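You operate a simulated robot arm through the tools that you are given. There is no shell and no other tool. Be economical: measure what you need, move in short steps, check, and stop when the job is done.

Carry out the task below with a simulated two-armed robot. There is one attempt and no reset: what you move stays moved.

## Task
Put the steel block on top of the grey pod on the top of the hand-work bench. Then take the green strap and leave it on the top of the hand-work bench. Then fetch the yellow nozzle tip and stand it on the top of the hand-work bench. Do these in the order given. Set down upright: yellow nozzle tip.

Only the result counts: the job must be done as asked and must still hold three seconds after the hand-in. Knocking over, shifting, dropping, spilling or breaking anything else fails it.

## Robot
Two 7-joint arms with two-finger parallel grippers on one trunk, on a base that drives. Base frame: it is fixed to the floor where the robot stands at the start and does not move with it; the origin is under the middle of the robot, x ahead of it, y to its left, z up; the surface under the hand at the start is at about z = 800. Units: mm, rad, N and s.
The left shoulder is at the start at [20, 113, 1172], the right one opposite. With the tool pointing down near the work surface each hand reaches from about 220 to 600 mm from the robot's upright axis, wherever it stands, measured 20 degrees to its own side. Places, roughly: green strap (15x3x2 cm) [1000, 600, 1300]; top of the hand-work bench [700, 500, 800]; yellow nozzle tip [-1250, 1000, 750]. Payload 1.57 kg a hand.
The TCP of each hand is the grasp point between the finger pads, 30 mm short of the fingertips. In the tool frame z runs along the fingers and y along their closing line. Largest opening 80 mm; finger width 17, thickness 12; the body of the gripper, 40 by 82 mm, starts 80 mm behind the TCP.
Orientation is that of the tool frame in the base frame, as a unit quaternion [x, y, z, w]. With the fingers straight down and closing along the base's y, the tool's x points along the base's -x, its y along +y and its z along -z.

## Interface
- The arms move only by the tool move_arm. It takes "left_rows", "right_rows" or both (then of equal length, played together; a hand with none holds still); each is text: rows parted by semicolons, each of 7 numbers parted by spaces: the shift along the tool's x, y, z in mm, then the turn, a rotation vector about the tool's x, y, z in degrees, then the opening, from 0 (shut) to 1 (fully open). In form: tx ty tz ax ay az claw; .... A call has 1 to 8 rows; each row is the pose to reach, as a shift and turn from the pose commanded when the call began, along the tool's axes at that moment. A row lasts 0.2 s, in which the tool goes at most 50 mm and 0.15 rad; a call with a longer step from one row to the next is refused whole, and so is a gripper value outside its range. A pose out of reach is approached as far as the arm can. The call stops where the force on the tool passes 40 N (or 10 N more than at its start, if that is more) or the arm is blocked; 0.2 s more then pass. The fingers move at their own pace (about 45 mm/s each) and stop on an object; they squeeze with about 21 N. The grip force told is the motor's: it shows also when the fingers shut on nothing. Time passes only in rows, and 0.2 s behind the last, so rows that repeat a pose let the fingers close. It gives the time, the measured TCP pose, the force on the tool (base axes), the opening and the grip force at its end, in the units of the frame above (readings bear some noise), with the torque about the TCP (base axes, N m) and any sound that the robot's microphone picked up.
- Cameras (640 x 400 px; columns grow to the right, rows downward): "scene" is now at [111.1, 2.8, 1301.2]; the picture's right is [0.13, -0.99, 0.00], its down [-0.59, -0.08, -0.80] and it looks along [0.79, 0.11, -0.60] (base axes); focal length 282 px, centre (320, 200). "left" rides on the left gripper at [72, 7, -122] in its tool frame; the picture's right is [-0.09, 1.00, 0.00], its down [-0.84, -0.08, -0.54] and it looks along [-0.54, -0.05, 0.84] (tool axes); focal length 238 px, centre (320, 200). "right" rides on the right gripper at [72, -7, -122] in its tool frame; the picture's right is [0.09, 1.00, 0.00], its down [-0.84, 0.08, -0.54] and it looks along [-0.54, 0.05, 0.84] (tool axes); focal length 238 px, centre (320, 200). There is no depth. A picture from a camera that has moved, and an enlarged one, comes with that camera's place and axes in the base frame and with its lens. The place of the scene camera against the robot may be out by one fixed shift of up to 25 mm in any direction.
- grab_frame(camera): a new picture of that camera. No time passes.
- slide_trunk(by): slides the trunk up (or, below 0, down) by that many mm; the arms and the scene camera ride with it, the base frame stays. It gives what a move gives, with no picture.
- steer(legs): drives the robot by 1 to 6 legs, each [ahead, left, turn to the left] in mm, mm and rad, along the robot's own axes; the way and the turn of a leg run together, so that a leg with both is an arc; at most 1500 mm and 3.142 rad a leg. The arms and the cameras ride along, it lands a little off, and it stops where it bumps. It gives what a move gives.
- turn_head(pan, tilt): turns the head with the scene camera to pan (to the left, within 1.396 rad either way) and tilt (down, from -0.506 to 1.204), counted from straight ahead of the robot. It gives what a move gives.
- zoom(camera, box): a new picture of the part [left, top, right, bottom] of that camera's present view, enlarged. No time passes.
- close_job(): hands the job in; it is judged then, once.

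Work in short steps. Places have to be worked out from the pictures, the camera data and where the tool is seen: move nearer, look again, correct. Check each grasp and each placing, and mend what went wrong. You have 165 turns and 138 pictures in all, those below and enlarged ones among them. Open the grippers and draw the arms clear of the work before you hand the job in, unless the task says otherwise; then end with one line.

The tools are called after ">>>" as a command line: name --argument value ..., lists and objects as JSON in quotes. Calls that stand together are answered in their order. move_arm: Moves the arms, as the interface text tells. Its arguments: {"type":"object","properties":{"left_rows":{"type":"string"},"right_rows":{"type":"string"}},"required":[]} The other tools are called the same way: slide_trunk (by) slides the trunk up or down; steer (legs) drives the base; turn_head (pan, tilt) turns the head that bears the scene camera; grab_frame (camera) takes a picture; zoom (camera, box) takes an enlarged picture of a part of a camera's view; close_job () hands the job in.

At the start:

```text
t: 0.0
left_position: [452.0, 322.4, 1031.5]
left_ee_rot: [0.0, 1.0, 0.001, 0.0]
left_force: [0.5, -0.8, -0.3]
left_torque: [-0.03, 0.06, 0.0]
left_finger_gap: 79.8
left_grasp_force: 0.0
right_position: [446.4, -1.7, 1057.1]
right_ee_rot: [0.0, 1.0, -0.001, 0.0]
right_force: [1.4, -0.5, 0.0]
right_torque: [-0.07, -0.01, 0.01]
right_finger_gap: 80.0
right_grasp_force: 0.1
trunk travel left (down, up): [-225.0, 345.0]
robot x, y, heading: [-1.4, 1.1, -0.002]
head pan, tilt: [0.134, 0.644]
```

scene: 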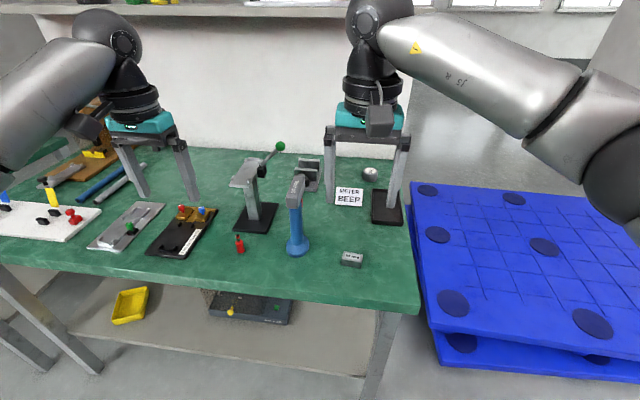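
right: 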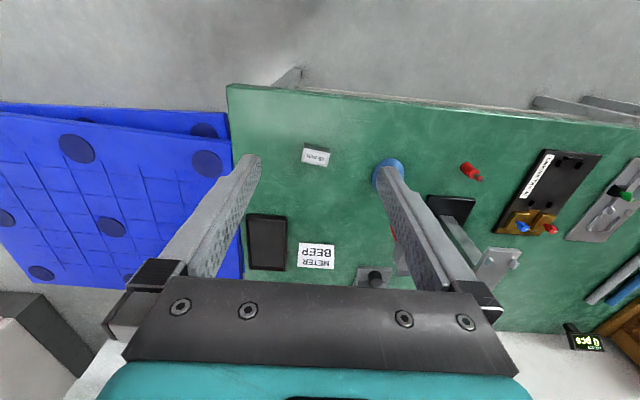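
left: 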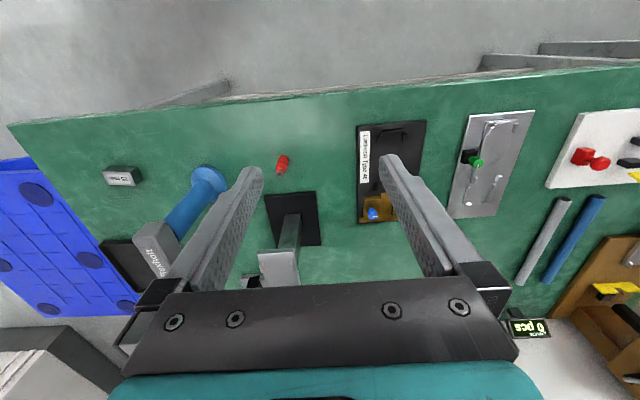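

I zoom in on the bench to identify the steel block, the grey pod and the rest.

>>> zoom --camera "scene" --box '[220, 130, 440, 290]'

>>> zoom --camera "scene" --box '[0, 130, 240, 330]'

>>> turn_head --pan 0.45 --tilt 0.1

>>> grab_frame --camera "scene"

```text
2.50 times, centred on (330, 210) of scene
camera zoom: at [111.1, 2.8, 1301.2], right [0.13, -0.99, 0.0], down [-0.59, -0.08, -0.8], along [0.79, 0.11, -0.6], focal length 705 px, centre (295, 175)
```

zoom: 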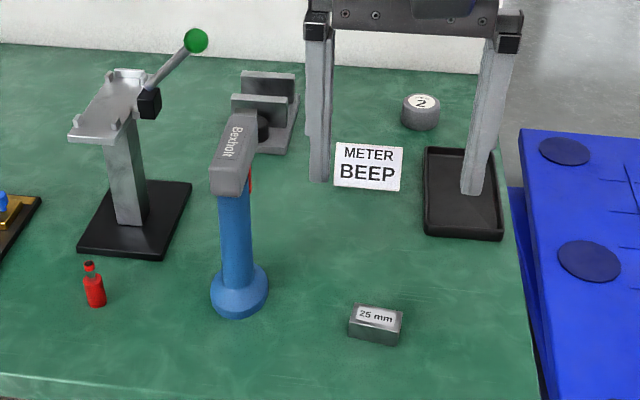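

```text
2.00 times, centred on (120, 230) of scene
camera zoom: at [111.1, 2.8, 1301.2], right [0.13, -0.99, 0.0], down [-0.59, -0.08, -0.8], along [0.79, 0.11, -0.6], focal length 564 px, centre (720, 140)
```

zoom: 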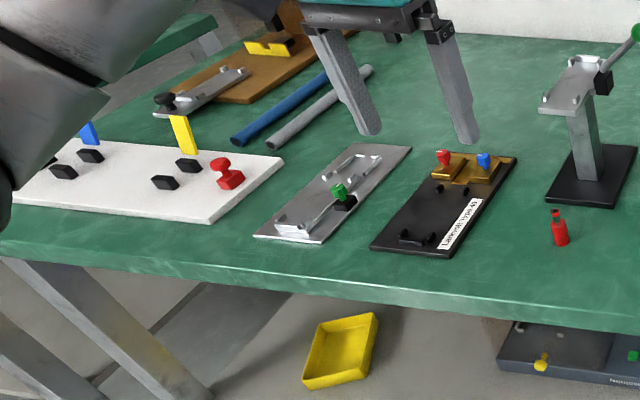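

```text
t: 1.0
left_position: [453.5, 321.8, 1031.7]
left_ee_rot: [0.001, 1.0, 0.0, 0.0]
left_force: [0.0, -0.6, -1.0]
left_torque: [-0.01, 0.04, -0.01]
left_finger_gap: 80.0
left_grasp_force: 0.0
right_position: [446.5, -1.9, 1055.8]
right_ee_rot: [0.0, 1.0, 0.0, 0.0]
right_force: [0.5, -0.1, -0.7]
right_torque: [0.0, -0.01, -0.04]
right_finger_gap: 79.7
right_grasp_force: 0.0
trunk travel left (down, up): [-225.0, 345.0]
robot x, y, heading: [0.6, -2.8, 0.001]
head pan, tilt: [0.45, 0.099]
```

```text
132 pictures are left
camera scene: at [107.8, 31.1, 1351.1], right [0.43, -0.9, 0.0], down [-0.09, -0.04, -0.99], along [0.9, 0.43, -0.1], focal length 282 px, centre (320, 200)
```

scene: 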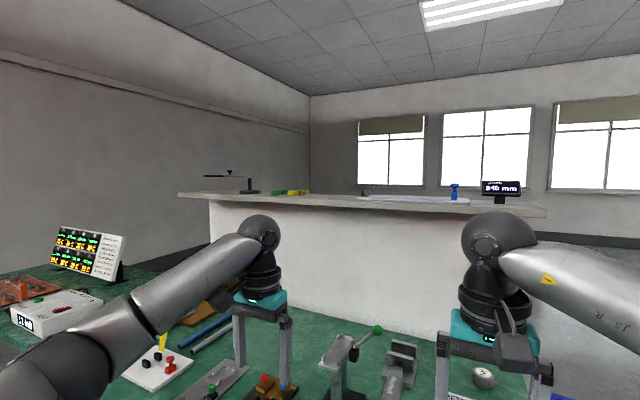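

The steel block ("25 mm") is near [530,-5,825]. The grey pod ("2") is near [900,-50,830], which is far for the arm. I look down at the bench edge and then to the sides to judge how close I can drive.

>>> turn_head --pan 0.0 --tilt 1.15

>>> grab_frame --camera "scene"

>>> turn_head --pan -0.9 --tilt 0.6

>>> grab_frame --camera "scene"

>>> turn_head --pan 1.39 --tilt 0.4

>>> grab_frame --camera "scene"

```text
t: 2.3
left_position: [452.1, 321.7, 1029.7]
left_ee_rot: [0.0, 1.0, 0.0, 0.0]
left_force: [-0.4, 0.7, -0.2]
left_torque: [-0.03, 0.02, -0.02]
left_finger_gap: 79.8
left_grasp_force: 0.1
right_position: [447.2, -2.4, 1057.5]
right_ee_rot: [0.0, 1.0, 0.0, 0.0]
right_force: [0.1, 0.3, 0.2]
right_torque: [-0.02, -0.04, -0.01]
right_finger_gap: 79.7
right_grasp_force: 0.0
trunk travel left (down, up): [-225.0, 345.0]
robot x, y, heading: [1.5, -1.1, -0.002]
head pan, tilt: [0.0, 1.15]
```

```text
131 pictures are left
camera scene: at [84.5, -8.9, 1263.3], right [0.0, -1.0, 0.0], down [-0.91, 0.0, -0.41], along [0.41, 0.0, -0.91], focal length 282 px, centre (320, 200)
```

scene: 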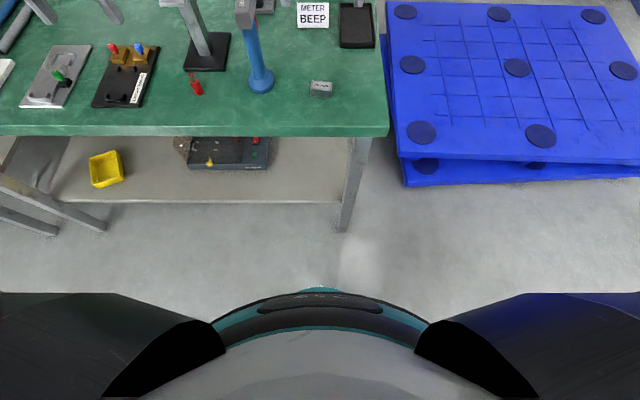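

```text
t: 3.5
left_position: [452.3, 321.9, 1030.6]
left_ee_rot: [0.0, 1.0, 0.0, -0.001]
left_force: [0.0, -0.8, 0.0]
left_torque: [0.02, 0.02, -0.01]
left_finger_gap: 79.7
left_grasp_force: 0.1
right_position: [446.6, -1.3, 1058.4]
right_ee_rot: [0.0, 1.0, 0.0, 0.0]
right_force: [0.3, 0.5, -0.7]
right_torque: [-0.01, 0.05, 0.01]
right_finger_gap: 80.1
right_grasp_force: 0.0
trunk travel left (down, up): [-225.0, 345.0]
robot x, y, heading: [0.1, -0.7, 0.001]
head pan, tilt: [-0.901, 0.6]
```

```text
130 pictures are left
camera scene: at [79.9, -78.1, 1305.0], right [-0.78, -0.62, 0.0], down [-0.35, 0.44, -0.82], along [0.51, -0.65, -0.57], focal length 282 px, centre (320, 200)
```

scene: 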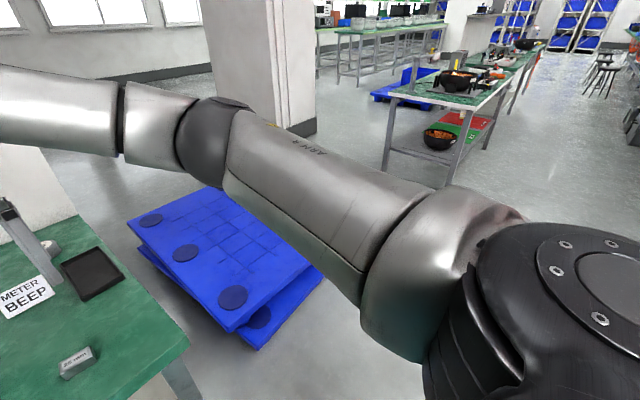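

```text
t: 5.6
left_position: [451.4, 323.4, 1030.7]
left_ee_rot: [0.0, 1.0, 0.0, 0.0]
left_force: [-0.1, 0.6, -0.6]
left_torque: [-0.02, -0.01, -0.01]
left_finger_gap: 80.2
left_grasp_force: 0.0
right_position: [446.1, -3.5, 1057.8]
right_ee_rot: [0.001, 1.0, 0.001, -0.001]
right_force: [0.7, -0.1, -0.2]
right_torque: [-0.04, 0.02, 0.04]
right_finger_gap: 80.1
right_grasp_force: 0.1
trunk travel left (down, up): [-225.0, 345.0]
robot x, y, heading: [-0.7, -3.5, -0.003]
head pan, tilt: [1.389, 0.4]
```

```text
129 pictures are left
camera scene: at [41.7, 82.2, 1323.2], right [0.98, -0.18, 0.0], down [-0.07, -0.38, -0.92], along [0.17, 0.91, -0.39], focal length 282 px, centre (320, 200)
```

scene: 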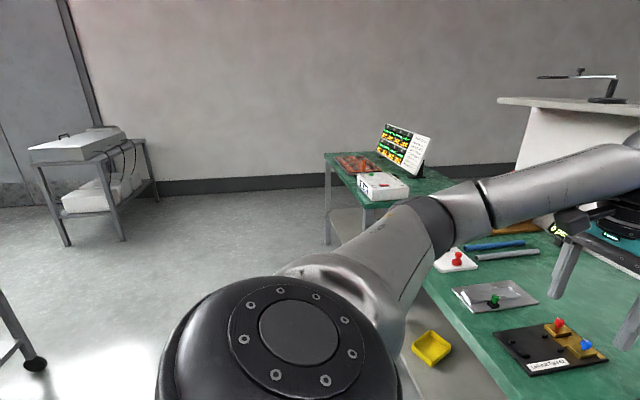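

The bench front edge is at x≈430, its right end at y≈-145, and the pallets start around x≈670, y<-350. First I pick up the block with the right hand, moving above it and looking.

>>> move_arm --right_rows "-25 0 35 0 0 0 1; -50 0 70 0 0 0 1; -75 0 107 0 0 0 1; -75 0 107 0 0 0 1"

>>> grab_frame --camera "right"

```text
t: 6.6
left_position: [452.2, 321.6, 1031.3]
left_ee_rot: [0.001, 1.0, -0.001, 0.0]
left_force: [0.3, 0.1, -0.9]
left_torque: [-0.02, -0.05, -0.04]
left_finger_gap: 80.0
left_grasp_force: 0.0
right_position: [521.0, -2.8, 950.6]
right_ee_rot: [0.0, 1.0, 0.001, 0.0]
right_force: [0.2, 0.5, -0.3]
right_torque: [0.01, 0.0, 0.0]
right_finger_gap: 80.2
right_grasp_force: 0.1
trunk travel left (down, up): [-225.0, 345.0]
robot x, y, heading: [2.3, 1.7, 0.002]
head pan, tilt: [1.389, 0.4]
```

```text
128 pictures are left
camera right: at [449.0, -8.7, 1072.0], right [-0.09, 1.0, 0.0], down [0.84, 0.08, 0.54], along [0.54, 0.05, -0.84], focal length 238 px, centre (320, 200)
```

right: 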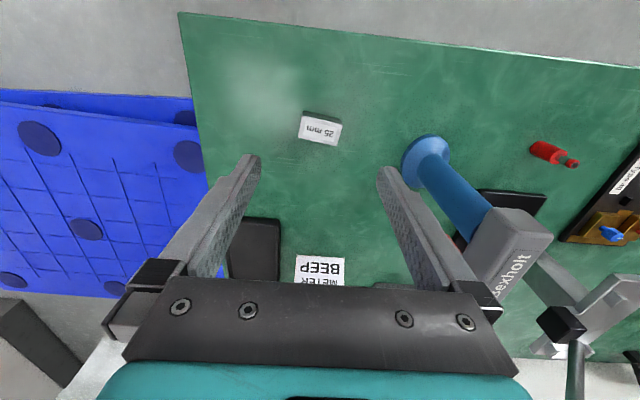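

The block is near [518,0]. I zoom in for its orientation.

>>> zoom --camera "right" --box '[280, 90, 360, 160]'

```text
5.71 times, centred on (320, 125) of right
camera zoom: at [449.0, -8.7, 1072.0], right [-0.09, 1.0, 0.0], down [0.84, 0.08, 0.54], along [0.54, 0.05, -0.84], focal length 1362 px, centre (320, 629)
```

zoom: 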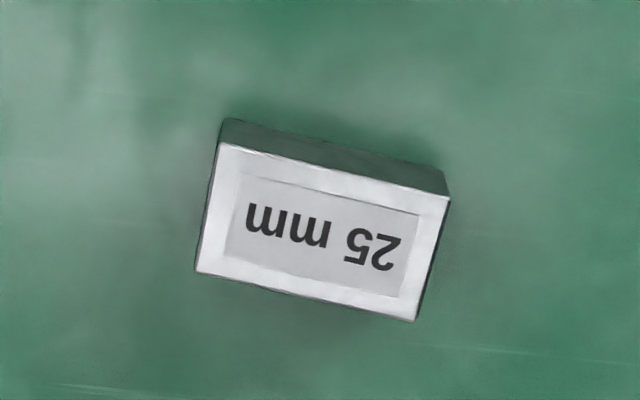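

The block's top is centred at ≈(524,-2), 43×24×~20 mm, with its long axis 7.6° off y. I align the tool and descend so that the tips stop just above the bench.

>>> move_arm --right_rows "-3 1 30 0 0 7.6 1; -3 1 70 0 0 7.6 1; -3 1 100 0 0 7.6 1; -3 1 100 0 0 7.6 1"

>>> zoom --camera "right" --box '[220, 90, 420, 215]'

```text
t: 7.6
left_position: [452.0, 321.9, 1031.0]
left_ee_rot: [0.0, 1.0, 0.0, 0.0]
left_force: [0.5, 0.0, 0.4]
left_torque: [0.03, -0.02, 0.01]
left_finger_gap: 79.8
left_grasp_force: 0.0
right_position: [524.1, -2.3, 849.9]
right_ee_rot: [0.067, 0.998, 0.0, 0.0]
right_force: [-0.4, 0.4, 0.3]
right_torque: [-0.01, 0.01, 0.01]
right_finger_gap: 79.9
right_grasp_force: 0.1
trunk travel left (down, up): [-225.0, 345.0]
robot x, y, heading: [-2.4, 3.1, -0.003]
head pan, tilt: [1.389, 0.4]
```

```text
3.20 times, centred on (320, 152) of right
camera zoom: at [451.8, 2.1, 972.4], right [0.04, 1.0, 0.0], down [0.84, -0.03, 0.54], along [0.54, -0.02, -0.84], focal length 763 px, centre (320, 352)
```

zoom: 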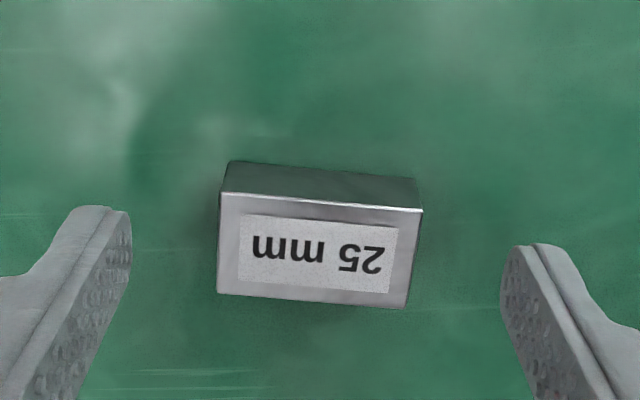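

The alignment is good and the block centre computes to (523,-1). I descend to z≈834 and close.

>>> move_arm --right_rows "0 1 16 0 0 0 1; 0 1 16 0 0 0 0.2; 0 1 16 0 0 0 0.2; 0 1 16 0 0 0 0.2; 0 1 16 0 0 0 0.2"

```text
t: 8.8
left_position: [451.9, 322.2, 1030.2]
left_ee_rot: [-0.001, 1.0, 0.0, 0.0]
left_force: [-0.1, 0.1, -0.4]
left_torque: [-0.01, 0.0, 0.02]
left_finger_gap: 80.0
left_grasp_force: 0.0
right_position: [524.2, 0.1, 833.9]
right_ee_rot: [0.067, 0.998, 0.0, 0.0]
right_force: [0.7, -1.3, -1.2]
right_torque: [-0.03, -0.02, 0.0]
right_finger_gap: 43.5
right_grasp_force: 21.1
trunk travel left (down, up): [-225.0, 345.0]
robot x, y, heading: [-0.8, 1.6, 0.002]
head pan, tilt: [1.389, 0.4]
```

The block is gripped (gap 43.5). I lift straight up, then retract towards the robot.

>>> move_arm --right_rows "0 0 -40 0 0 0 0.2; 0 0 -85 0 0 0 0.2; 0 0 -130 0 0 0 0.2; 0 0 -175 0 0 0 0.2; 45 5 -185 0 0 0 0.2; 90 10 -190 0 0 0 0.2; 135 15 -195 0 0 0 0.2; 160 20 -200 0 0 0 0.2"

>>> turn_head --pan -0.5 --tilt 0.85

>>> grab_frame --camera "scene"

>>> grab_frame --camera "right"

```text
t: 10.6
left_position: [451.7, 323.3, 1031.3]
left_ee_rot: [-0.001, 1.0, -0.001, 0.0]
left_force: [0.5, 0.0, 0.0]
left_torque: [-0.03, 0.04, -0.03]
left_finger_gap: 80.0
left_grasp_force: 0.0
right_position: [369.2, 40.0, 1034.8]
right_ee_rot: [0.067, 0.998, 0.0, -0.001]
right_force: [-0.2, -0.2, -1.5]
right_torque: [0.0, -0.01, 0.02]
right_finger_gap: 43.2
right_grasp_force: 20.7
trunk travel left (down, up): [-225.0, 345.0]
robot x, y, heading: [1.3, 0.9, 0.003]
head pan, tilt: [1.389, 0.4]
```

```text
t: 12.4
left_position: [451.3, 322.7, 1030.3]
left_ee_rot: [0.001, 1.0, 0.0, 0.0]
left_force: [-0.3, 0.4, 0.6]
left_torque: [-0.03, 0.0, 0.03]
left_finger_gap: 79.9
left_grasp_force: 0.1
right_position: [369.4, 39.8, 1034.7]
right_ee_rot: [0.066, 0.998, 0.0, 0.0]
right_force: [0.5, -0.1, -1.7]
right_torque: [0.04, -0.01, -0.01]
right_finger_gap: 43.5
right_grasp_force: 20.7
trunk travel left (down, up): [-225.0, 345.0]
robot x, y, heading: [3.3, -1.3, 0.001]
head pan, tilt: [-0.499, 0.85]
```

```text
125 pictures are left
camera scene: at [93.7, -46.3, 1284.1], right [-0.48, -0.88, 0.0], down [-0.66, 0.36, -0.66], along [0.58, -0.32, -0.75], focal length 282 px, centre (320, 200)
```

scene: 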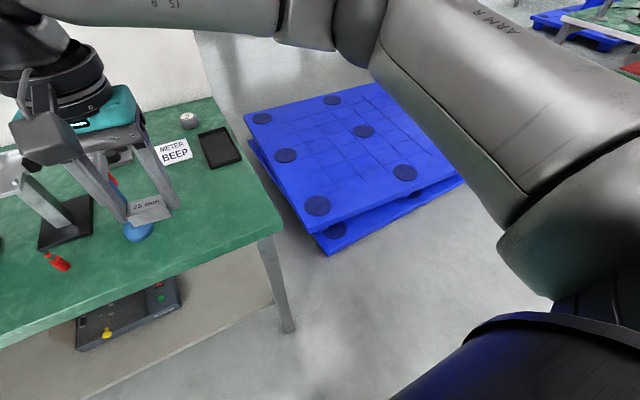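

```text
124 pictures are left
camera right: at [296.3, 44.1, 1156.6], right [0.04, 1.0, 0.0], down [0.84, -0.03, 0.54], along [0.54, -0.02, -0.84], focal length 238 px, centre (320, 200)
```

right: 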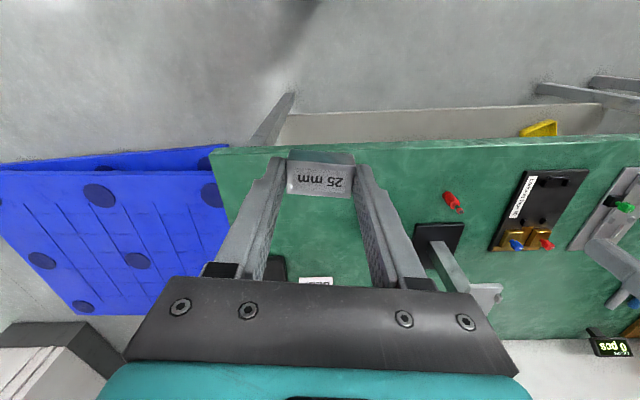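

I have the free floor to the right of the bench, so I'll drive there to put the pod in reach. First I raise both hands and pull the left one in.

>>> move_arm --left_rows "20 -10 -40 0 0 0 1; 45 -20 -80 0 0 0 1; 75 -35 -110 0 0 0 1; 110 -50 -130 0 0 0 1; 150 -60 -140 0 0 0 1" --right_rows "0 -15 -25 0 0 0 0.2; 0 -30 -50 0 0 0 0.2; 0 -45 -75 0 0 0 0.2; 0 -60 -90 0 0 0 0.2; 0 -70 -100 0 0 0 0.2"

>>> steer --legs '[[0, -405, 0]]'

>>> turn_head --pan 0.0 --tilt 0.9

>>> grab_frame --camera "scene"

```text
t: 13.7
left_position: [301.7, 262.0, 1171.1]
left_ee_rot: [0.0, 1.0, 0.0, 0.0]
left_force: [-1.1, 0.0, -0.3]
left_torque: [-0.03, -0.02, 0.05]
left_finger_gap: 80.0
left_grasp_force: 0.1
right_position: [357.8, -29.0, 1135.2]
right_ee_rot: [0.066, 0.998, 0.0, 0.0]
right_force: [-0.6, -0.1, -2.1]
right_torque: [-0.02, -0.02, -0.02]
right_finger_gap: 43.8
right_grasp_force: 21.5
trunk travel left (down, up): [-225.0, 345.0]
robot x, y, heading: [-2.9, -1.7, 0.004]
head pan, tilt: [-0.499, 0.85]
```

```text
t: 16.2
left_position: [302.4, -139.6, 1171.7]
left_ee_rot: [-0.001, 1.0, 0.0, 0.001]
left_force: [1.6, -0.1, 0.0]
left_torque: [0.01, -0.01, 0.02]
left_finger_gap: 80.2
left_grasp_force: 0.1
right_position: [360.0, -431.3, 1134.9]
right_ee_rot: [0.065, 0.998, 0.0, 0.0]
right_force: [0.5, 0.0, -1.5]
right_torque: [0.05, 0.0, 0.05]
right_finger_gap: 43.4
right_grasp_force: 21.2
trunk travel left (down, up): [-225.0, 345.0]
robot x, y, heading: [1.2, -402.3, 0.001]
head pan, tilt: [-0.499, 0.85]
```

```text
t: 17.1
left_position: [302.7, -139.6, 1170.5]
left_ee_rot: [-0.001, 1.0, 0.001, 0.0]
left_force: [0.0, 0.3, 0.5]
left_torque: [-0.01, -0.01, 0.01]
left_finger_gap: 80.0
left_grasp_force: 0.0
right_position: [358.9, -429.2, 1134.2]
right_ee_rot: [0.065, 0.998, 0.0, -0.001]
right_force: [-0.6, 0.0, -2.0]
right_torque: [0.03, 0.01, -0.03]
right_finger_gap: 43.7
right_grasp_force: 20.6
trunk travel left (down, up): [-225.0, 345.0]
robot x, y, heading: [2.3, -402.9, -0.0]
head pan, tilt: [0.0, 0.901]
```

```text
123 pictures are left
camera scene: at [100.8, -411.5, 1280.2], right [0.0, -1.0, 0.0], down [-0.78, 0.0, -0.62], along [0.62, 0.0, -0.78], focal length 282 px, centre (320, 200)
```

scene: 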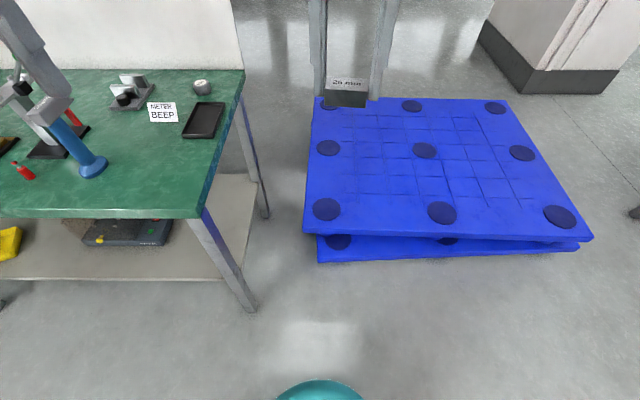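

The pallet front is at x≈715 and the bench right edge at y≈-155; the base radius looks like ≈220. I drive ahead beside the bench, then turn left partway.

>>> steer --legs '[[435, -12, 0], [0, 0, 0.85]]'

>>> turn_head --pan -0.2 --tilt 0.7

>>> grab_frame --camera "scene"

>>> grab_frame --camera "right"

```text
t: 21.9
left_position: [438.5, -11.7, 1170.7]
left_ee_rot: [-0.413, 0.911, 0.0, 0.0]
left_force: [0.5, -0.4, 0.4]
left_torque: [-0.02, 0.0, -0.01]
left_finger_gap: 80.1
left_grasp_force: 0.1
right_position: [693.5, -160.7, 1134.5]
right_ee_rot: [-0.353, 0.936, 0.0, -0.001]
right_force: [0.0, 0.0, -1.4]
right_torque: [-0.01, -0.01, -0.01]
right_finger_gap: 43.6
right_grasp_force: 21.2
trunk travel left (down, up): [-225.0, 345.0]
robot x, y, heading: [434.9, -413.7, 0.852]
head pan, tilt: [0.0, 0.901]
```

```text
t: 22.7
left_position: [437.0, -11.7, 1170.4]
left_ee_rot: [-0.413, 0.911, 0.0, 0.0]
left_force: [0.0, -0.7, 0.3]
left_torque: [-0.05, -0.05, -0.01]
left_finger_gap: 79.9
left_grasp_force: 0.0
right_position: [693.3, -160.1, 1135.9]
right_ee_rot: [-0.353, 0.936, 0.0, 0.0]
right_force: [0.1, -0.5, -1.3]
right_torque: [-0.03, -0.02, -0.02]
right_finger_gap: 43.5
right_grasp_force: 21.1
trunk travel left (down, up): [-225.0, 345.0]
robot x, y, heading: [435.0, -411.7, 0.848]
head pan, tilt: [-0.201, 0.7]
```

```text
122 pictures are left
camera scene: at [524.6, -362.3, 1296.3], right [0.61, -0.8, 0.0], down [-0.51, -0.39, -0.76], along [0.61, 0.46, -0.64], focal length 282 px, centre (320, 200)
```

scene: 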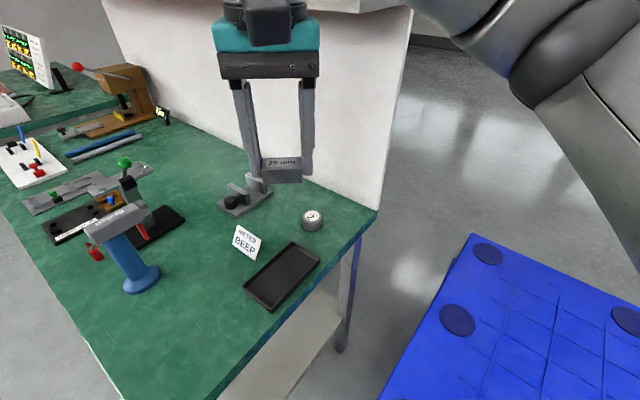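

```text
121 pictures are left
camera right: at [643.2, -212.3, 1256.4], right [-0.73, 0.69, 0.0], down [0.58, 0.61, 0.54], along [0.37, 0.39, -0.84], focal length 238 px, centre (320, 200)
```

right: 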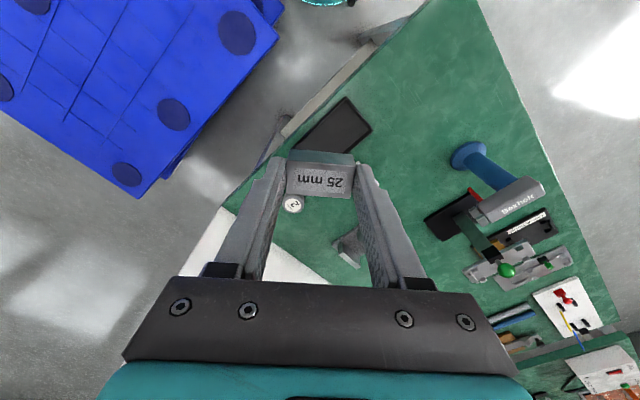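

No bump. The gripper camera puts the pod near (880,-45). I zoom in to check its shape and size.

>>> zoom --camera "right" --box '[270, 185, 320, 220]'

>>> zoom --camera "scene" --box '[270, 190, 350, 240]'

```text
11.43 times, centred on (295, 202) of right
camera zoom: at [643.2, -212.3, 1256.4], right [-0.73, 0.69, 0.0], down [0.58, 0.61, 0.54], along [0.37, 0.39, -0.84], focal length 2724 px, centre (606, 171)
```

zoom: 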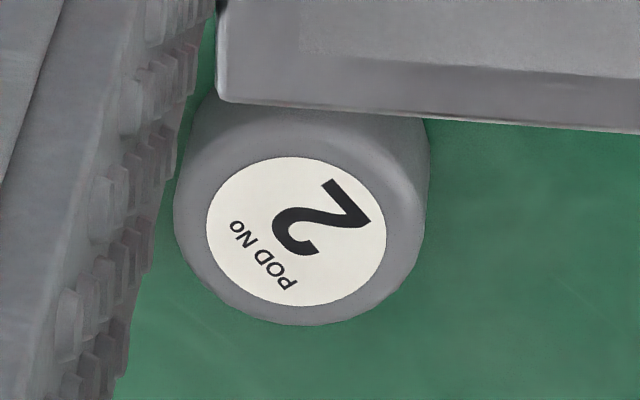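

```text
8.00 times, centred on (310, 215) of scene
camera zoom: at [524.6, -362.3, 1296.3], right [0.61, -0.8, 0.0], down [-0.51, -0.39, -0.76], along [0.61, 0.46, -0.64], focal length 2255 px, centre (400, 80)
```

zoom: 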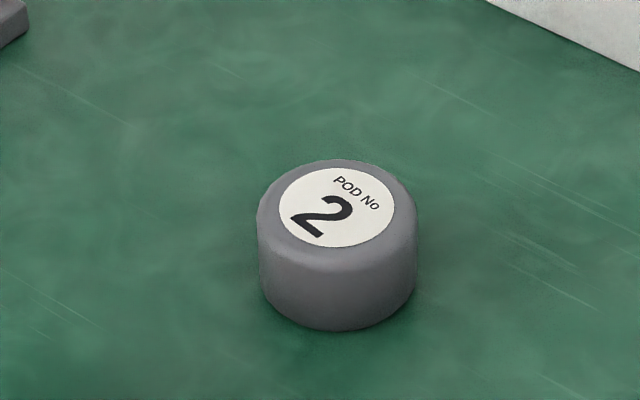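

The pod has a Ø49 top at z≈830, centred near (883,-45). I lower the trunk for reach and hover the block beside/above it.

>>> slide_trunk --by -140

>>> move_arm --right_rows "-45 -8 10 0 0 0 0.2; -90 -16 20 0 0 0 0.2; -135 -24 30 0 0 0 0.2; -180 -32 40 0 0 0 0.2; -215 -38 50 0 0 0 0.2; -215 -38 50 0 0 0 0.2"

>>> grab_frame --camera "right"

>>> grab_frame --camera "scene"

```text
t: 24.3
left_position: [437.9, -11.6, 1030.1]
left_ee_rot: [-0.413, 0.911, 0.0, 0.0]
left_force: [0.1, 1.2, -1.1]
left_torque: [-0.01, -0.01, 0.0]
left_finger_gap: 79.8
left_grasp_force: 0.0
right_position: [694.7, -161.4, 995.5]
right_ee_rot: [-0.351, 0.936, 0.0, 0.0]
right_force: [0.0, 0.2, -1.3]
right_torque: [0.02, 0.01, -0.02]
right_finger_gap: 43.6
right_grasp_force: 21.2
trunk travel left (down, up): [-85.0, 485.0]
robot x, y, heading: [435.1, -412.9, 0.855]
head pan, tilt: [-0.201, 0.7]
```

```text
t: 25.7
left_position: [437.4, -12.5, 1030.9]
left_ee_rot: [-0.413, 0.911, -0.001, 0.0]
left_force: [-0.7, -0.4, -0.2]
left_torque: [0.01, -0.05, 0.0]
left_finger_gap: 79.8
left_grasp_force: 0.0
right_position: [878.6, -51.7, 945.2]
right_ee_rot: [-0.352, 0.936, 0.0, 0.0]
right_force: [0.0, 0.1, -3.0]
right_torque: [0.01, 0.03, -0.03]
right_finger_gap: 43.5
right_grasp_force: 20.8
right hand out of reach, approached as far as the arm can: row 5, 6
trunk travel left (down, up): [-85.0, 485.0]
robot x, y, heading: [439.3, -411.4, 0.853]
head pan, tilt: [-0.201, 0.7]
```

```text
118 pictures are left
camera right: at [827.9, -103.4, 1066.1], right [-0.73, 0.69, 0.0], down [0.58, 0.61, 0.54], along [0.37, 0.39, -0.84], focal length 238 px, centre (320, 200)
```

right: 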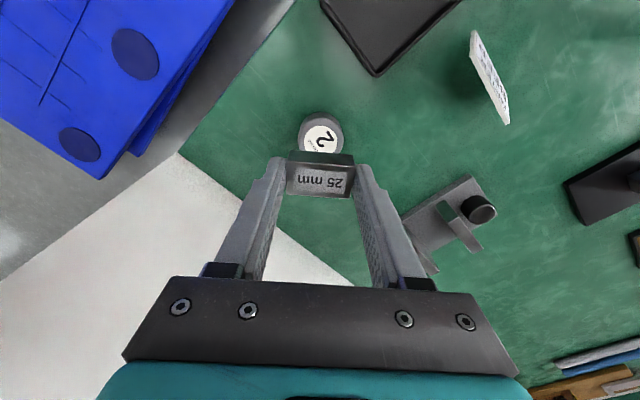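

```text
117 pictures are left
camera scene: at [524.6, -362.2, 1156.4], right [0.61, -0.8, 0.0], down [-0.51, -0.39, -0.76], along [0.61, 0.46, -0.64], focal length 282 px, centre (320, 200)
```

scene: 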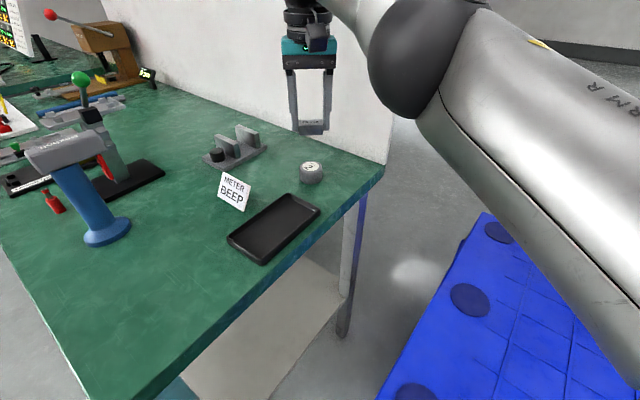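

Nearly at full stretch, though lower down the reach improves. I zoom to refine the pod centre.

>>> zoom --camera "right" --box '[270, 95, 370, 165]'

```text
5.71 times, centred on (320, 130) of right
camera zoom: at [827.9, -103.4, 1066.1], right [-0.73, 0.69, 0.0], down [0.58, 0.61, 0.54], along [0.37, 0.39, -0.84], focal length 1362 px, centre (320, 600)
```

zoom: 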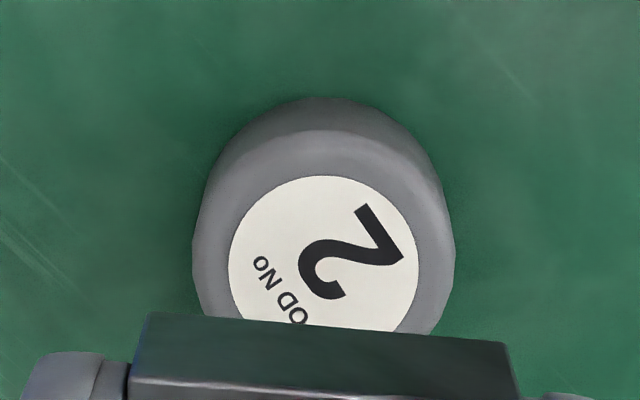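

Pod centre is (882,-45). I descend partway with a small correction and check where the hand really is.

>>> move_arm --right_rows "-2 1 25 0 0 0 0.2; -3 2 50 0 0 0 0.2; -3 2 60 0 0 0 0.2; -3 2 60 0 0 0 0.2"

```text
t: 26.7
left_position: [437.9, -12.5, 1030.0]
left_ee_rot: [-0.413, 0.911, 0.0, 0.0]
left_force: [0.1, 0.0, 0.6]
left_torque: [0.03, 0.0, 0.0]
left_finger_gap: 80.1
left_grasp_force: 0.0
right_position: [878.3, -47.1, 884.8]
right_ee_rot: [-0.351, 0.936, 0.0, 0.0]
right_force: [0.0, -0.7, -1.8]
right_torque: [0.0, -0.03, -0.02]
right_finger_gap: 43.5
right_grasp_force: 20.9
trunk travel left (down, up): [-85.0, 485.0]
robot x, y, heading: [435.2, -410.2, 0.853]
head pan, tilt: [-0.201, 0.7]
```

It is now within reach, about 4 mm short. I correct and look.

>>> move_arm --right_rows "-4 -1 6 0 0 0 0.2; -4 -1 8 0 0 0 0.2"

>>> grab_frame --camera "right"

>>> zoom --camera "scene" --box '[260, 80, 360, 190]'

```text
t: 27.3
left_position: [438.6, -11.3, 1031.6]
left_ee_rot: [-0.413, 0.911, 0.0, 0.0]
left_force: [-0.2, -0.2, 0.3]
left_torque: [-0.02, -0.04, -0.03]
left_finger_gap: 79.9
left_grasp_force: 0.1
right_position: [883.0, -45.6, 877.6]
right_ee_rot: [-0.352, 0.936, 0.0, 0.0]
right_force: [0.3, -0.8, -2.1]
right_torque: [0.01, 0.03, -0.02]
right_finger_gap: 43.5
right_grasp_force: 20.8
trunk travel left (down, up): [-85.0, 485.0]
robot x, y, heading: [435.9, -414.0, 0.847]
head pan, tilt: [-0.201, 0.7]
```

```text
115 pictures are left
camera right: at [832.8, -97.7, 998.5], right [-0.73, 0.69, 0.0], down [0.58, 0.61, 0.54], along [0.37, 0.39, -0.84], focal length 238 px, centre (320, 200)
```

right: 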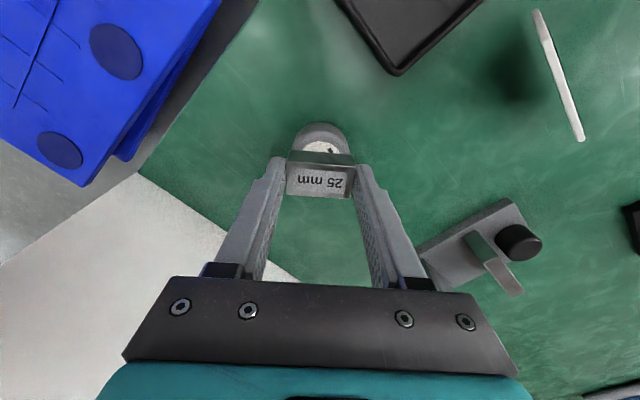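

```text
3.64 times, centred on (310, 135) of scene
camera zoom: at [524.8, -362.4, 1156.4], right [0.61, -0.8, 0.0], down [-0.51, -0.39, -0.76], along [0.61, 0.46, -0.64], focal length 1025 px, centre (356, 436)
```

zoom: 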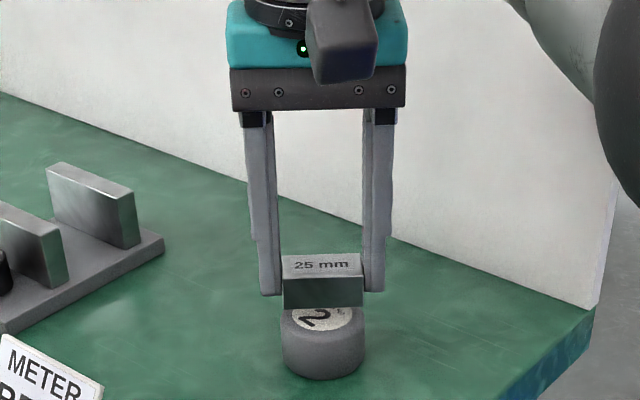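

Lateral alignment looks right. I lower in small steps until contact is felt.

>>> move_arm --right_rows "0 0 3 0 0 0 0.2; 0 0 6 0 0 0 0.2; 0 0 8 0 0 0 0.2; 0 0 10 0 0 0 0.2; 0 0 10 0 0 0 0.2"

>>> zoom --camera "scene" --box '[280, 130, 340, 190]'

```text
t: 28.5
left_position: [438.9, -11.6, 1030.9]
left_ee_rot: [-0.414, 0.91, -0.001, 0.0]
left_force: [0.0, 0.7, -0.3]
left_torque: [0.0, 0.0, -0.03]
left_finger_gap: 80.1
left_grasp_force: 0.1
right_position: [883.1, -47.2, 867.0]
right_ee_rot: [-0.351, 0.936, 0.0, 0.0]
right_force: [0.3, -0.6, -1.4]
right_torque: [-0.04, -0.02, 0.03]
right_finger_gap: 43.7
right_grasp_force: 20.9
trunk travel left (down, up): [-85.0, 485.0]
robot x, y, heading: [436.3, -412.2, 0.854]
head pan, tilt: [-0.201, 0.7]
```

```text
6.67 times, centred on (310, 160) of scene
camera zoom: at [524.7, -362.4, 1156.4], right [0.61, -0.8, 0.0], down [-0.51, -0.39, -0.76], along [0.61, 0.46, -0.64], focal length 1879 px, centre (387, 467)
```

zoom: 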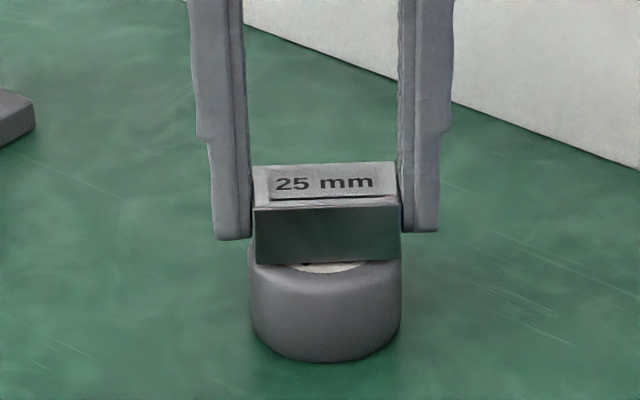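

No contact yet and the bottom is nearly at the label. I keep lowering.

>>> move_arm --right_rows "0 0 1.5 0 0 0 0.2; 0 0 3 0 0 0 0.2; 0 0 4 0 0 0 0.2; 0 0 4 0 0 0 0.2"

```text
t: 29.5
left_position: [437.3, -12.8, 1030.9]
left_ee_rot: [-0.413, 0.911, 0.0, 0.0]
left_force: [0.1, -0.3, 0.2]
left_torque: [0.04, 0.01, -0.03]
left_finger_gap: 79.6
left_grasp_force: 0.2
right_position: [883.0, -46.3, 865.8]
right_ee_rot: [-0.352, 0.936, 0.0, 0.002]
right_force: [1.3, -0.1, 10.4]
right_torque: [0.0, -0.07, 0.0]
right_finger_gap: 43.5
right_grasp_force: 21.2
trunk travel left (down, up): [-85.0, 485.0]
robot x, y, heading: [434.3, -411.2, 0.849]
head pan, tilt: [-0.201, 0.7]
```

Contact is made (10 N up). I relax the pressure and open the fingers.

>>> move_arm --right_rows "0 0 -2 0 0 0 0.2; 0 0 -2 0 0 0 0.2; 0 0 -2 0 0 0 0.6; 0 0 -2 0 0 0 0.8; 0 0 -2 0 0 0 0.8; 0 0 -2 0 0 0 0.8"

>>> zoom --camera "scene" --box '[280, 130, 340, 190]'

```text
t: 30.9
left_position: [437.6, -12.8, 1031.9]
left_ee_rot: [-0.413, 0.911, 0.0, 0.0]
left_force: [0.7, 0.4, 0.1]
left_torque: [0.02, -0.01, 0.01]
left_finger_gap: 79.8
left_grasp_force: 0.1
right_position: [883.4, -46.8, 864.2]
right_ee_rot: [-0.352, 0.936, 0.0, 0.0]
right_force: [-1.0, 0.0, -0.6]
right_torque: [-0.03, 0.03, -0.02]
right_finger_gap: 63.9
right_grasp_force: 0.0
trunk travel left (down, up): [-85.0, 485.0]
robot x, y, heading: [437.2, -412.9, 0.849]
head pan, tilt: [-0.201, 0.7]
```

```text
6.67 times, centred on (310, 160) of scene
camera zoom: at [524.6, -362.4, 1156.4], right [0.61, -0.8, 0.0], down [-0.51, -0.39, -0.76], along [0.61, 0.46, -0.64], focal length 1879 px, centre (387, 467)
```

zoom: 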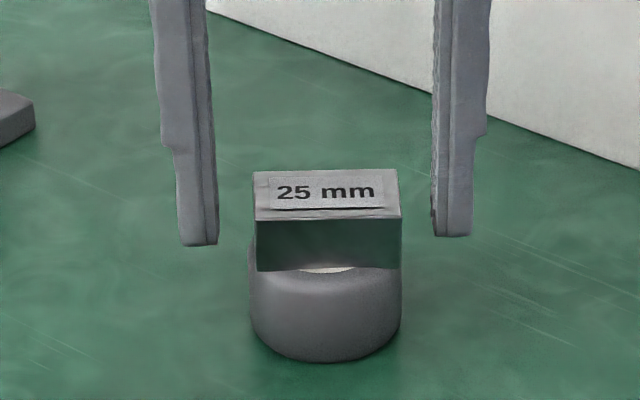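

The block rests centred on the pod. I lift straight up, then retract and raise the trunk.

>>> move_arm --right_rows "0 0 -30 0 0 0 0.9; 0 0 -70 0 0 0 0.9; 0 0 -115 0 0 0 0.9; 40 8 -150 0 0 0 0.9; 85 16 -165 0 0 0 0.9; 130 24 -175 0 0 0 0.9; 175 32 -180 0 0 0 0.9; 215 38 -185 0 0 0 0.9"

>>> slide_trunk --by 300

>>> turn_head --pan 0.0 --tilt 0.35

>>> grab_frame --camera "scene"

```text
refused: row 4 steps farther than a row can; nothing moved
```

```text
t: 33.0
left_position: [437.4, -11.4, 1251.2]
left_ee_rot: [-0.412, 0.911, -0.001, -0.001]
left_force: [1.3, 0.7, -0.2]
left_torque: [-0.04, -0.05, 0.0]
left_finger_gap: 79.9
left_grasp_force: 0.1
right_position: [857.8, -73.4, 994.6]
right_ee_rot: [-0.351, 0.932, -0.043, -0.075]
right_force: [0.2, 0.6, -0.1]
right_torque: [-0.01, 0.02, 0.02]
right_finger_gap: 64.0
right_grasp_force: 0.0
trunk travel left (down, up): [-304.0, 266.0]
robot x, y, heading: [433.6, -411.2, 0.86]
head pan, tilt: [-0.201, 0.7]
stopped: the arm was blocked; the commanded pose is now the measured one
```

```text
t: 33.8
left_position: [438.3, -12.5, 1250.9]
left_ee_rot: [-0.413, 0.911, 0.001, 0.0]
left_force: [-0.6, -0.6, 0.0]
left_torque: [-0.03, 0.01, 0.01]
left_finger_gap: 80.0
left_grasp_force: 0.0
right_position: [858.7, -74.3, 994.1]
right_ee_rot: [-0.351, 0.932, -0.043, -0.075]
right_force: [0.6, -0.2, -0.7]
right_torque: [0.02, -0.01, -0.04]
right_finger_gap: 64.1
right_grasp_force: 0.1
trunk travel left (down, up): [-304.0, 266.0]
robot x, y, heading: [431.7, -415.3, 0.849]
head pan, tilt: [0.0, 0.351]
```

```text
111 pictures are left
camera scene: at [518.0, -344.4, 1407.0], right [0.75, -0.66, 0.0], down [-0.23, -0.26, -0.94], along [0.62, 0.71, -0.34], focal length 282 px, centre (320, 200)
```

scene: 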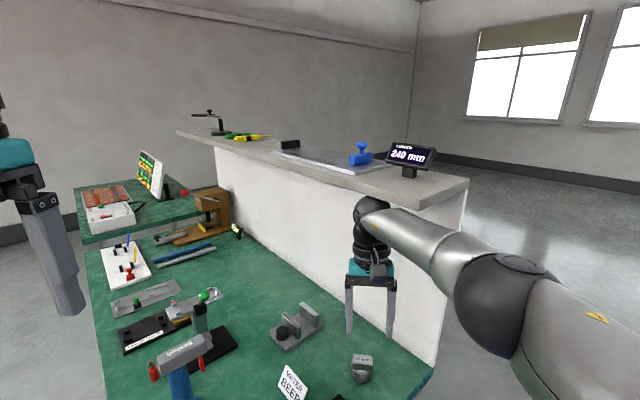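

My retract was refused and the trunk lifted the hand instead, straight up. The block still sits on the pod and nothing else moved. Now I retract the right hand towards the robot, one dependent step at a time.

>>> move_arm --right_rows "40 0 -5 0 0 0 0.9; 80 0 -10 0 0 0 0.9; 120 0 -20 0 0 0 0.9; 160 0 -30 0 0 0 0.9; 200 0 -40 0 0 0 0.9; 230 0 -50 0 0 0 0.9"

>>> zoom --camera "scene" --box '[320, 330, 400, 400]'

>>> zoom --camera "scene" --box '[170, 90, 330, 190]'

```text
t: 35.2
left_position: [436.0, -12.3, 1250.4]
left_ee_rot: [-0.413, 0.911, 0.0, 0.0]
left_force: [1.4, -0.3, -0.6]
left_torque: [0.03, 0.01, 0.0]
left_finger_gap: 80.0
left_grasp_force: 0.1
right_position: [691.8, -219.0, 1081.7]
right_ee_rot: [-0.351, 0.932, -0.043, -0.074]
right_force: [0.6, 0.4, -0.6]
right_torque: [-0.03, 0.01, 0.02]
right_finger_gap: 72.2
right_grasp_force: 0.1
trunk travel left (down, up): [-304.0, 266.0]
robot x, y, heading: [436.7, -417.0, 0.854]
head pan, tilt: [0.0, 0.351]
```

```text
5.71 times, centred on (360, 365) of scene
camera zoom: at [517.6, -344.7, 1407.1], right [0.75, -0.66, 0.0], down [-0.23, -0.26, -0.94], along [0.62, 0.71, -0.34], focal length 1610 px, centre (91, -743)
```

zoom: 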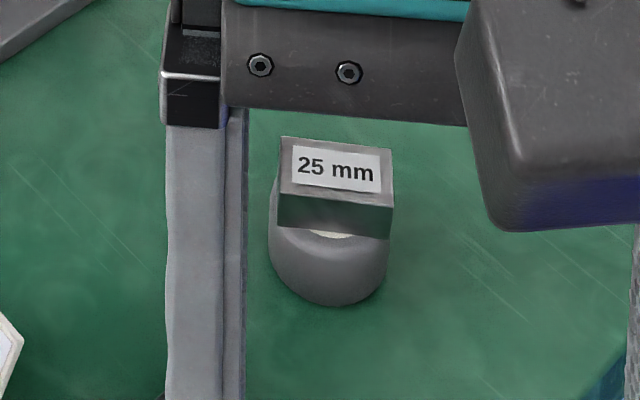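

```text
4.00 times, centred on (250, 140) of scene
camera zoom: at [517.6, -344.7, 1407.1], right [0.75, -0.66, 0.0], down [-0.23, -0.26, -0.94], along [0.62, 0.71, -0.34], focal length 1127 px, centre (600, 440)
```

zoom: 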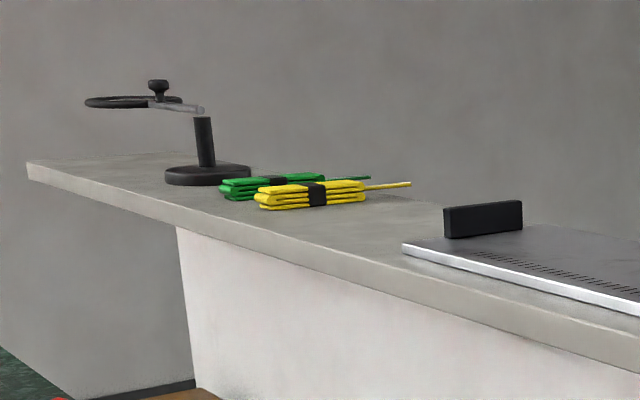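

The block stays on the pod. The green strap lies behind the yellow strap, near the front edge of the counter shelf. I drive back out and along the bench front to y≈500.

>>> steer --legs '[[0, 0, -0.853], [-435, 0, 0], [0, 940, 0]]'

>>> turn_head --pan 0.1 --tilt 0.25

>>> grab_frame --camera "scene"

```text
t: 44.5
left_position: [301.2, 781.6, 1250.5]
left_ee_rot: [0.002, 1.0, 0.0, 0.0]
left_force: [0.2, 0.6, -0.8]
left_torque: [0.01, 0.01, -0.01]
left_finger_gap: 80.0
left_grasp_force: 0.1
right_position: [313.3, 453.2, 1080.7]
right_ee_rot: [0.066, 0.994, -0.008, -0.085]
right_force: [-0.6, 0.1, -0.2]
right_torque: [0.0, -0.03, 0.0]
right_finger_gap: 71.8
right_grasp_force: 0.1
trunk travel left (down, up): [-304.0, 266.0]
robot x, y, heading: [-3.0, 522.1, -0.006]
head pan, tilt: [0.0, 0.351]
```

```text
t: 45.2
left_position: [301.0, 781.6, 1249.6]
left_ee_rot: [0.001, 1.0, 0.0, 0.0]
left_force: [0.0, -0.5, -0.4]
left_torque: [-0.01, 0.02, 0.03]
left_finger_gap: 80.1
left_grasp_force: 0.0
right_position: [313.8, 452.7, 1082.3]
right_ee_rot: [0.066, 0.994, -0.008, -0.085]
right_force: [-0.8, -1.1, -0.4]
right_torque: [-0.02, -0.02, 0.03]
right_finger_gap: 72.0
right_grasp_force: 0.0
trunk travel left (down, up): [-304.0, 266.0]
robot x, y, heading: [-2.4, 517.8, -0.005]
head pan, tilt: [0.099, 0.25]
```

```text
108 pictures are left
camera scene: at [114.7, 519.5, 1416.4], right [0.1, -1.0, 0.0], down [-0.25, -0.02, -0.97], along [0.96, 0.09, -0.25], focal length 282 px, centre (320, 200)
```

scene: 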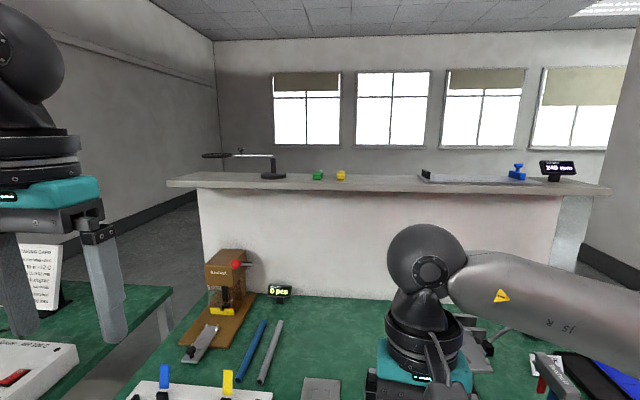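

The straps are seen end-on, lying along x. I zoom in on them.

>>> zoom --camera "scene" --box '[240, 140, 400, 220]'

>>> slide_trunk --by 260

>>> grab_frame --camera "scene"

>>> zoom --camera "scene" --box '[260, 220, 380, 290]'

```text
4.00 times, centred on (320, 180) of scene
camera zoom: at [114.7, 519.5, 1416.4], right [0.1, -1.0, 0.0], down [-0.25, -0.02, -0.97], along [0.96, 0.09, -0.25], focal length 1127 px, centre (320, 280)
```

zoom: 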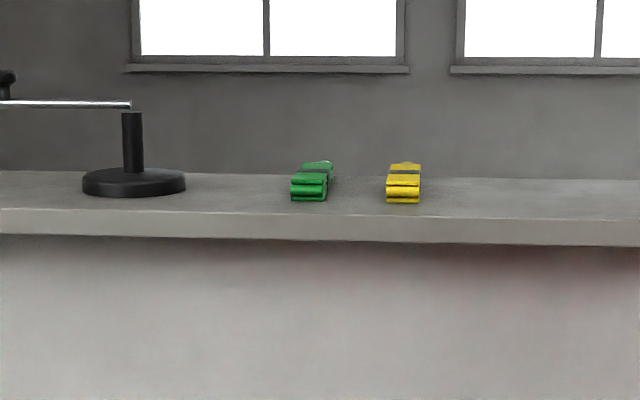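

```text
t: 47.9
left_position: [300.9, 781.6, 1510.3]
left_ee_rot: [0.002, 1.0, 0.001, -0.001]
left_force: [0.6, 0.2, 0.1]
left_torque: [-0.03, -0.01, -0.01]
left_finger_gap: 80.0
left_grasp_force: 0.1
right_position: [312.5, 452.9, 1342.4]
right_ee_rot: [0.067, 0.994, -0.007, -0.085]
right_force: [-0.3, 0.1, 0.3]
right_torque: [0.03, 0.02, 0.02]
right_finger_gap: 71.8
right_grasp_force: 0.0
trunk travel left (down, up): [-564.0, 6.0]
robot x, y, heading: [-0.4, 519.0, -0.005]
head pan, tilt: [0.099, 0.25]
```

```text
106 pictures are left
camera scene: at [114.7, 519.7, 1676.4], right [0.1, -1.0, 0.0], down [-0.25, -0.02, -0.97], along [0.96, 0.09, -0.25], focal length 282 px, centre (320, 200)
```

scene: 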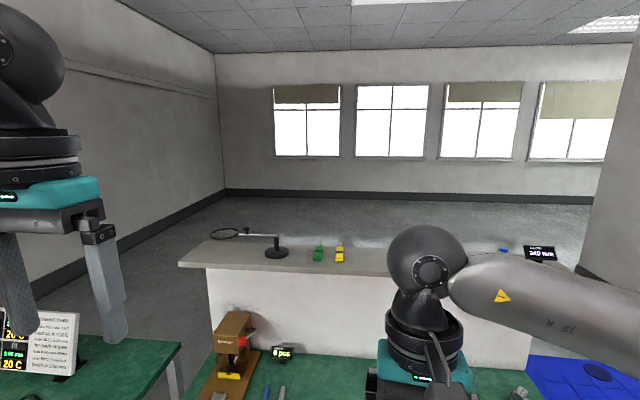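

```text
5.33 times, centred on (320, 255) of scene
camera zoom: at [114.7, 519.7, 1676.4], right [0.1, -1.0, 0.0], down [-0.25, -0.02, -0.97], along [0.96, 0.09, -0.25], focal length 1503 px, centre (320, -93)
```

zoom: 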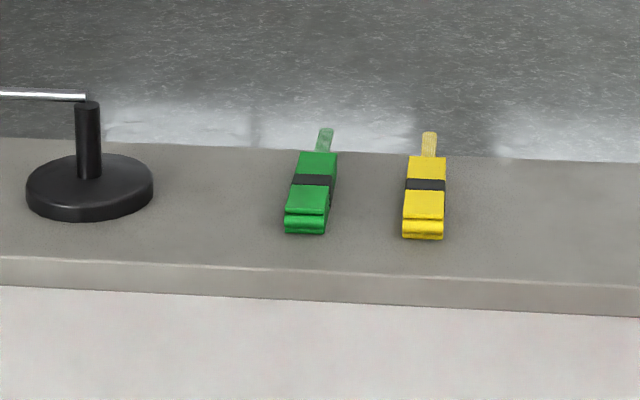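

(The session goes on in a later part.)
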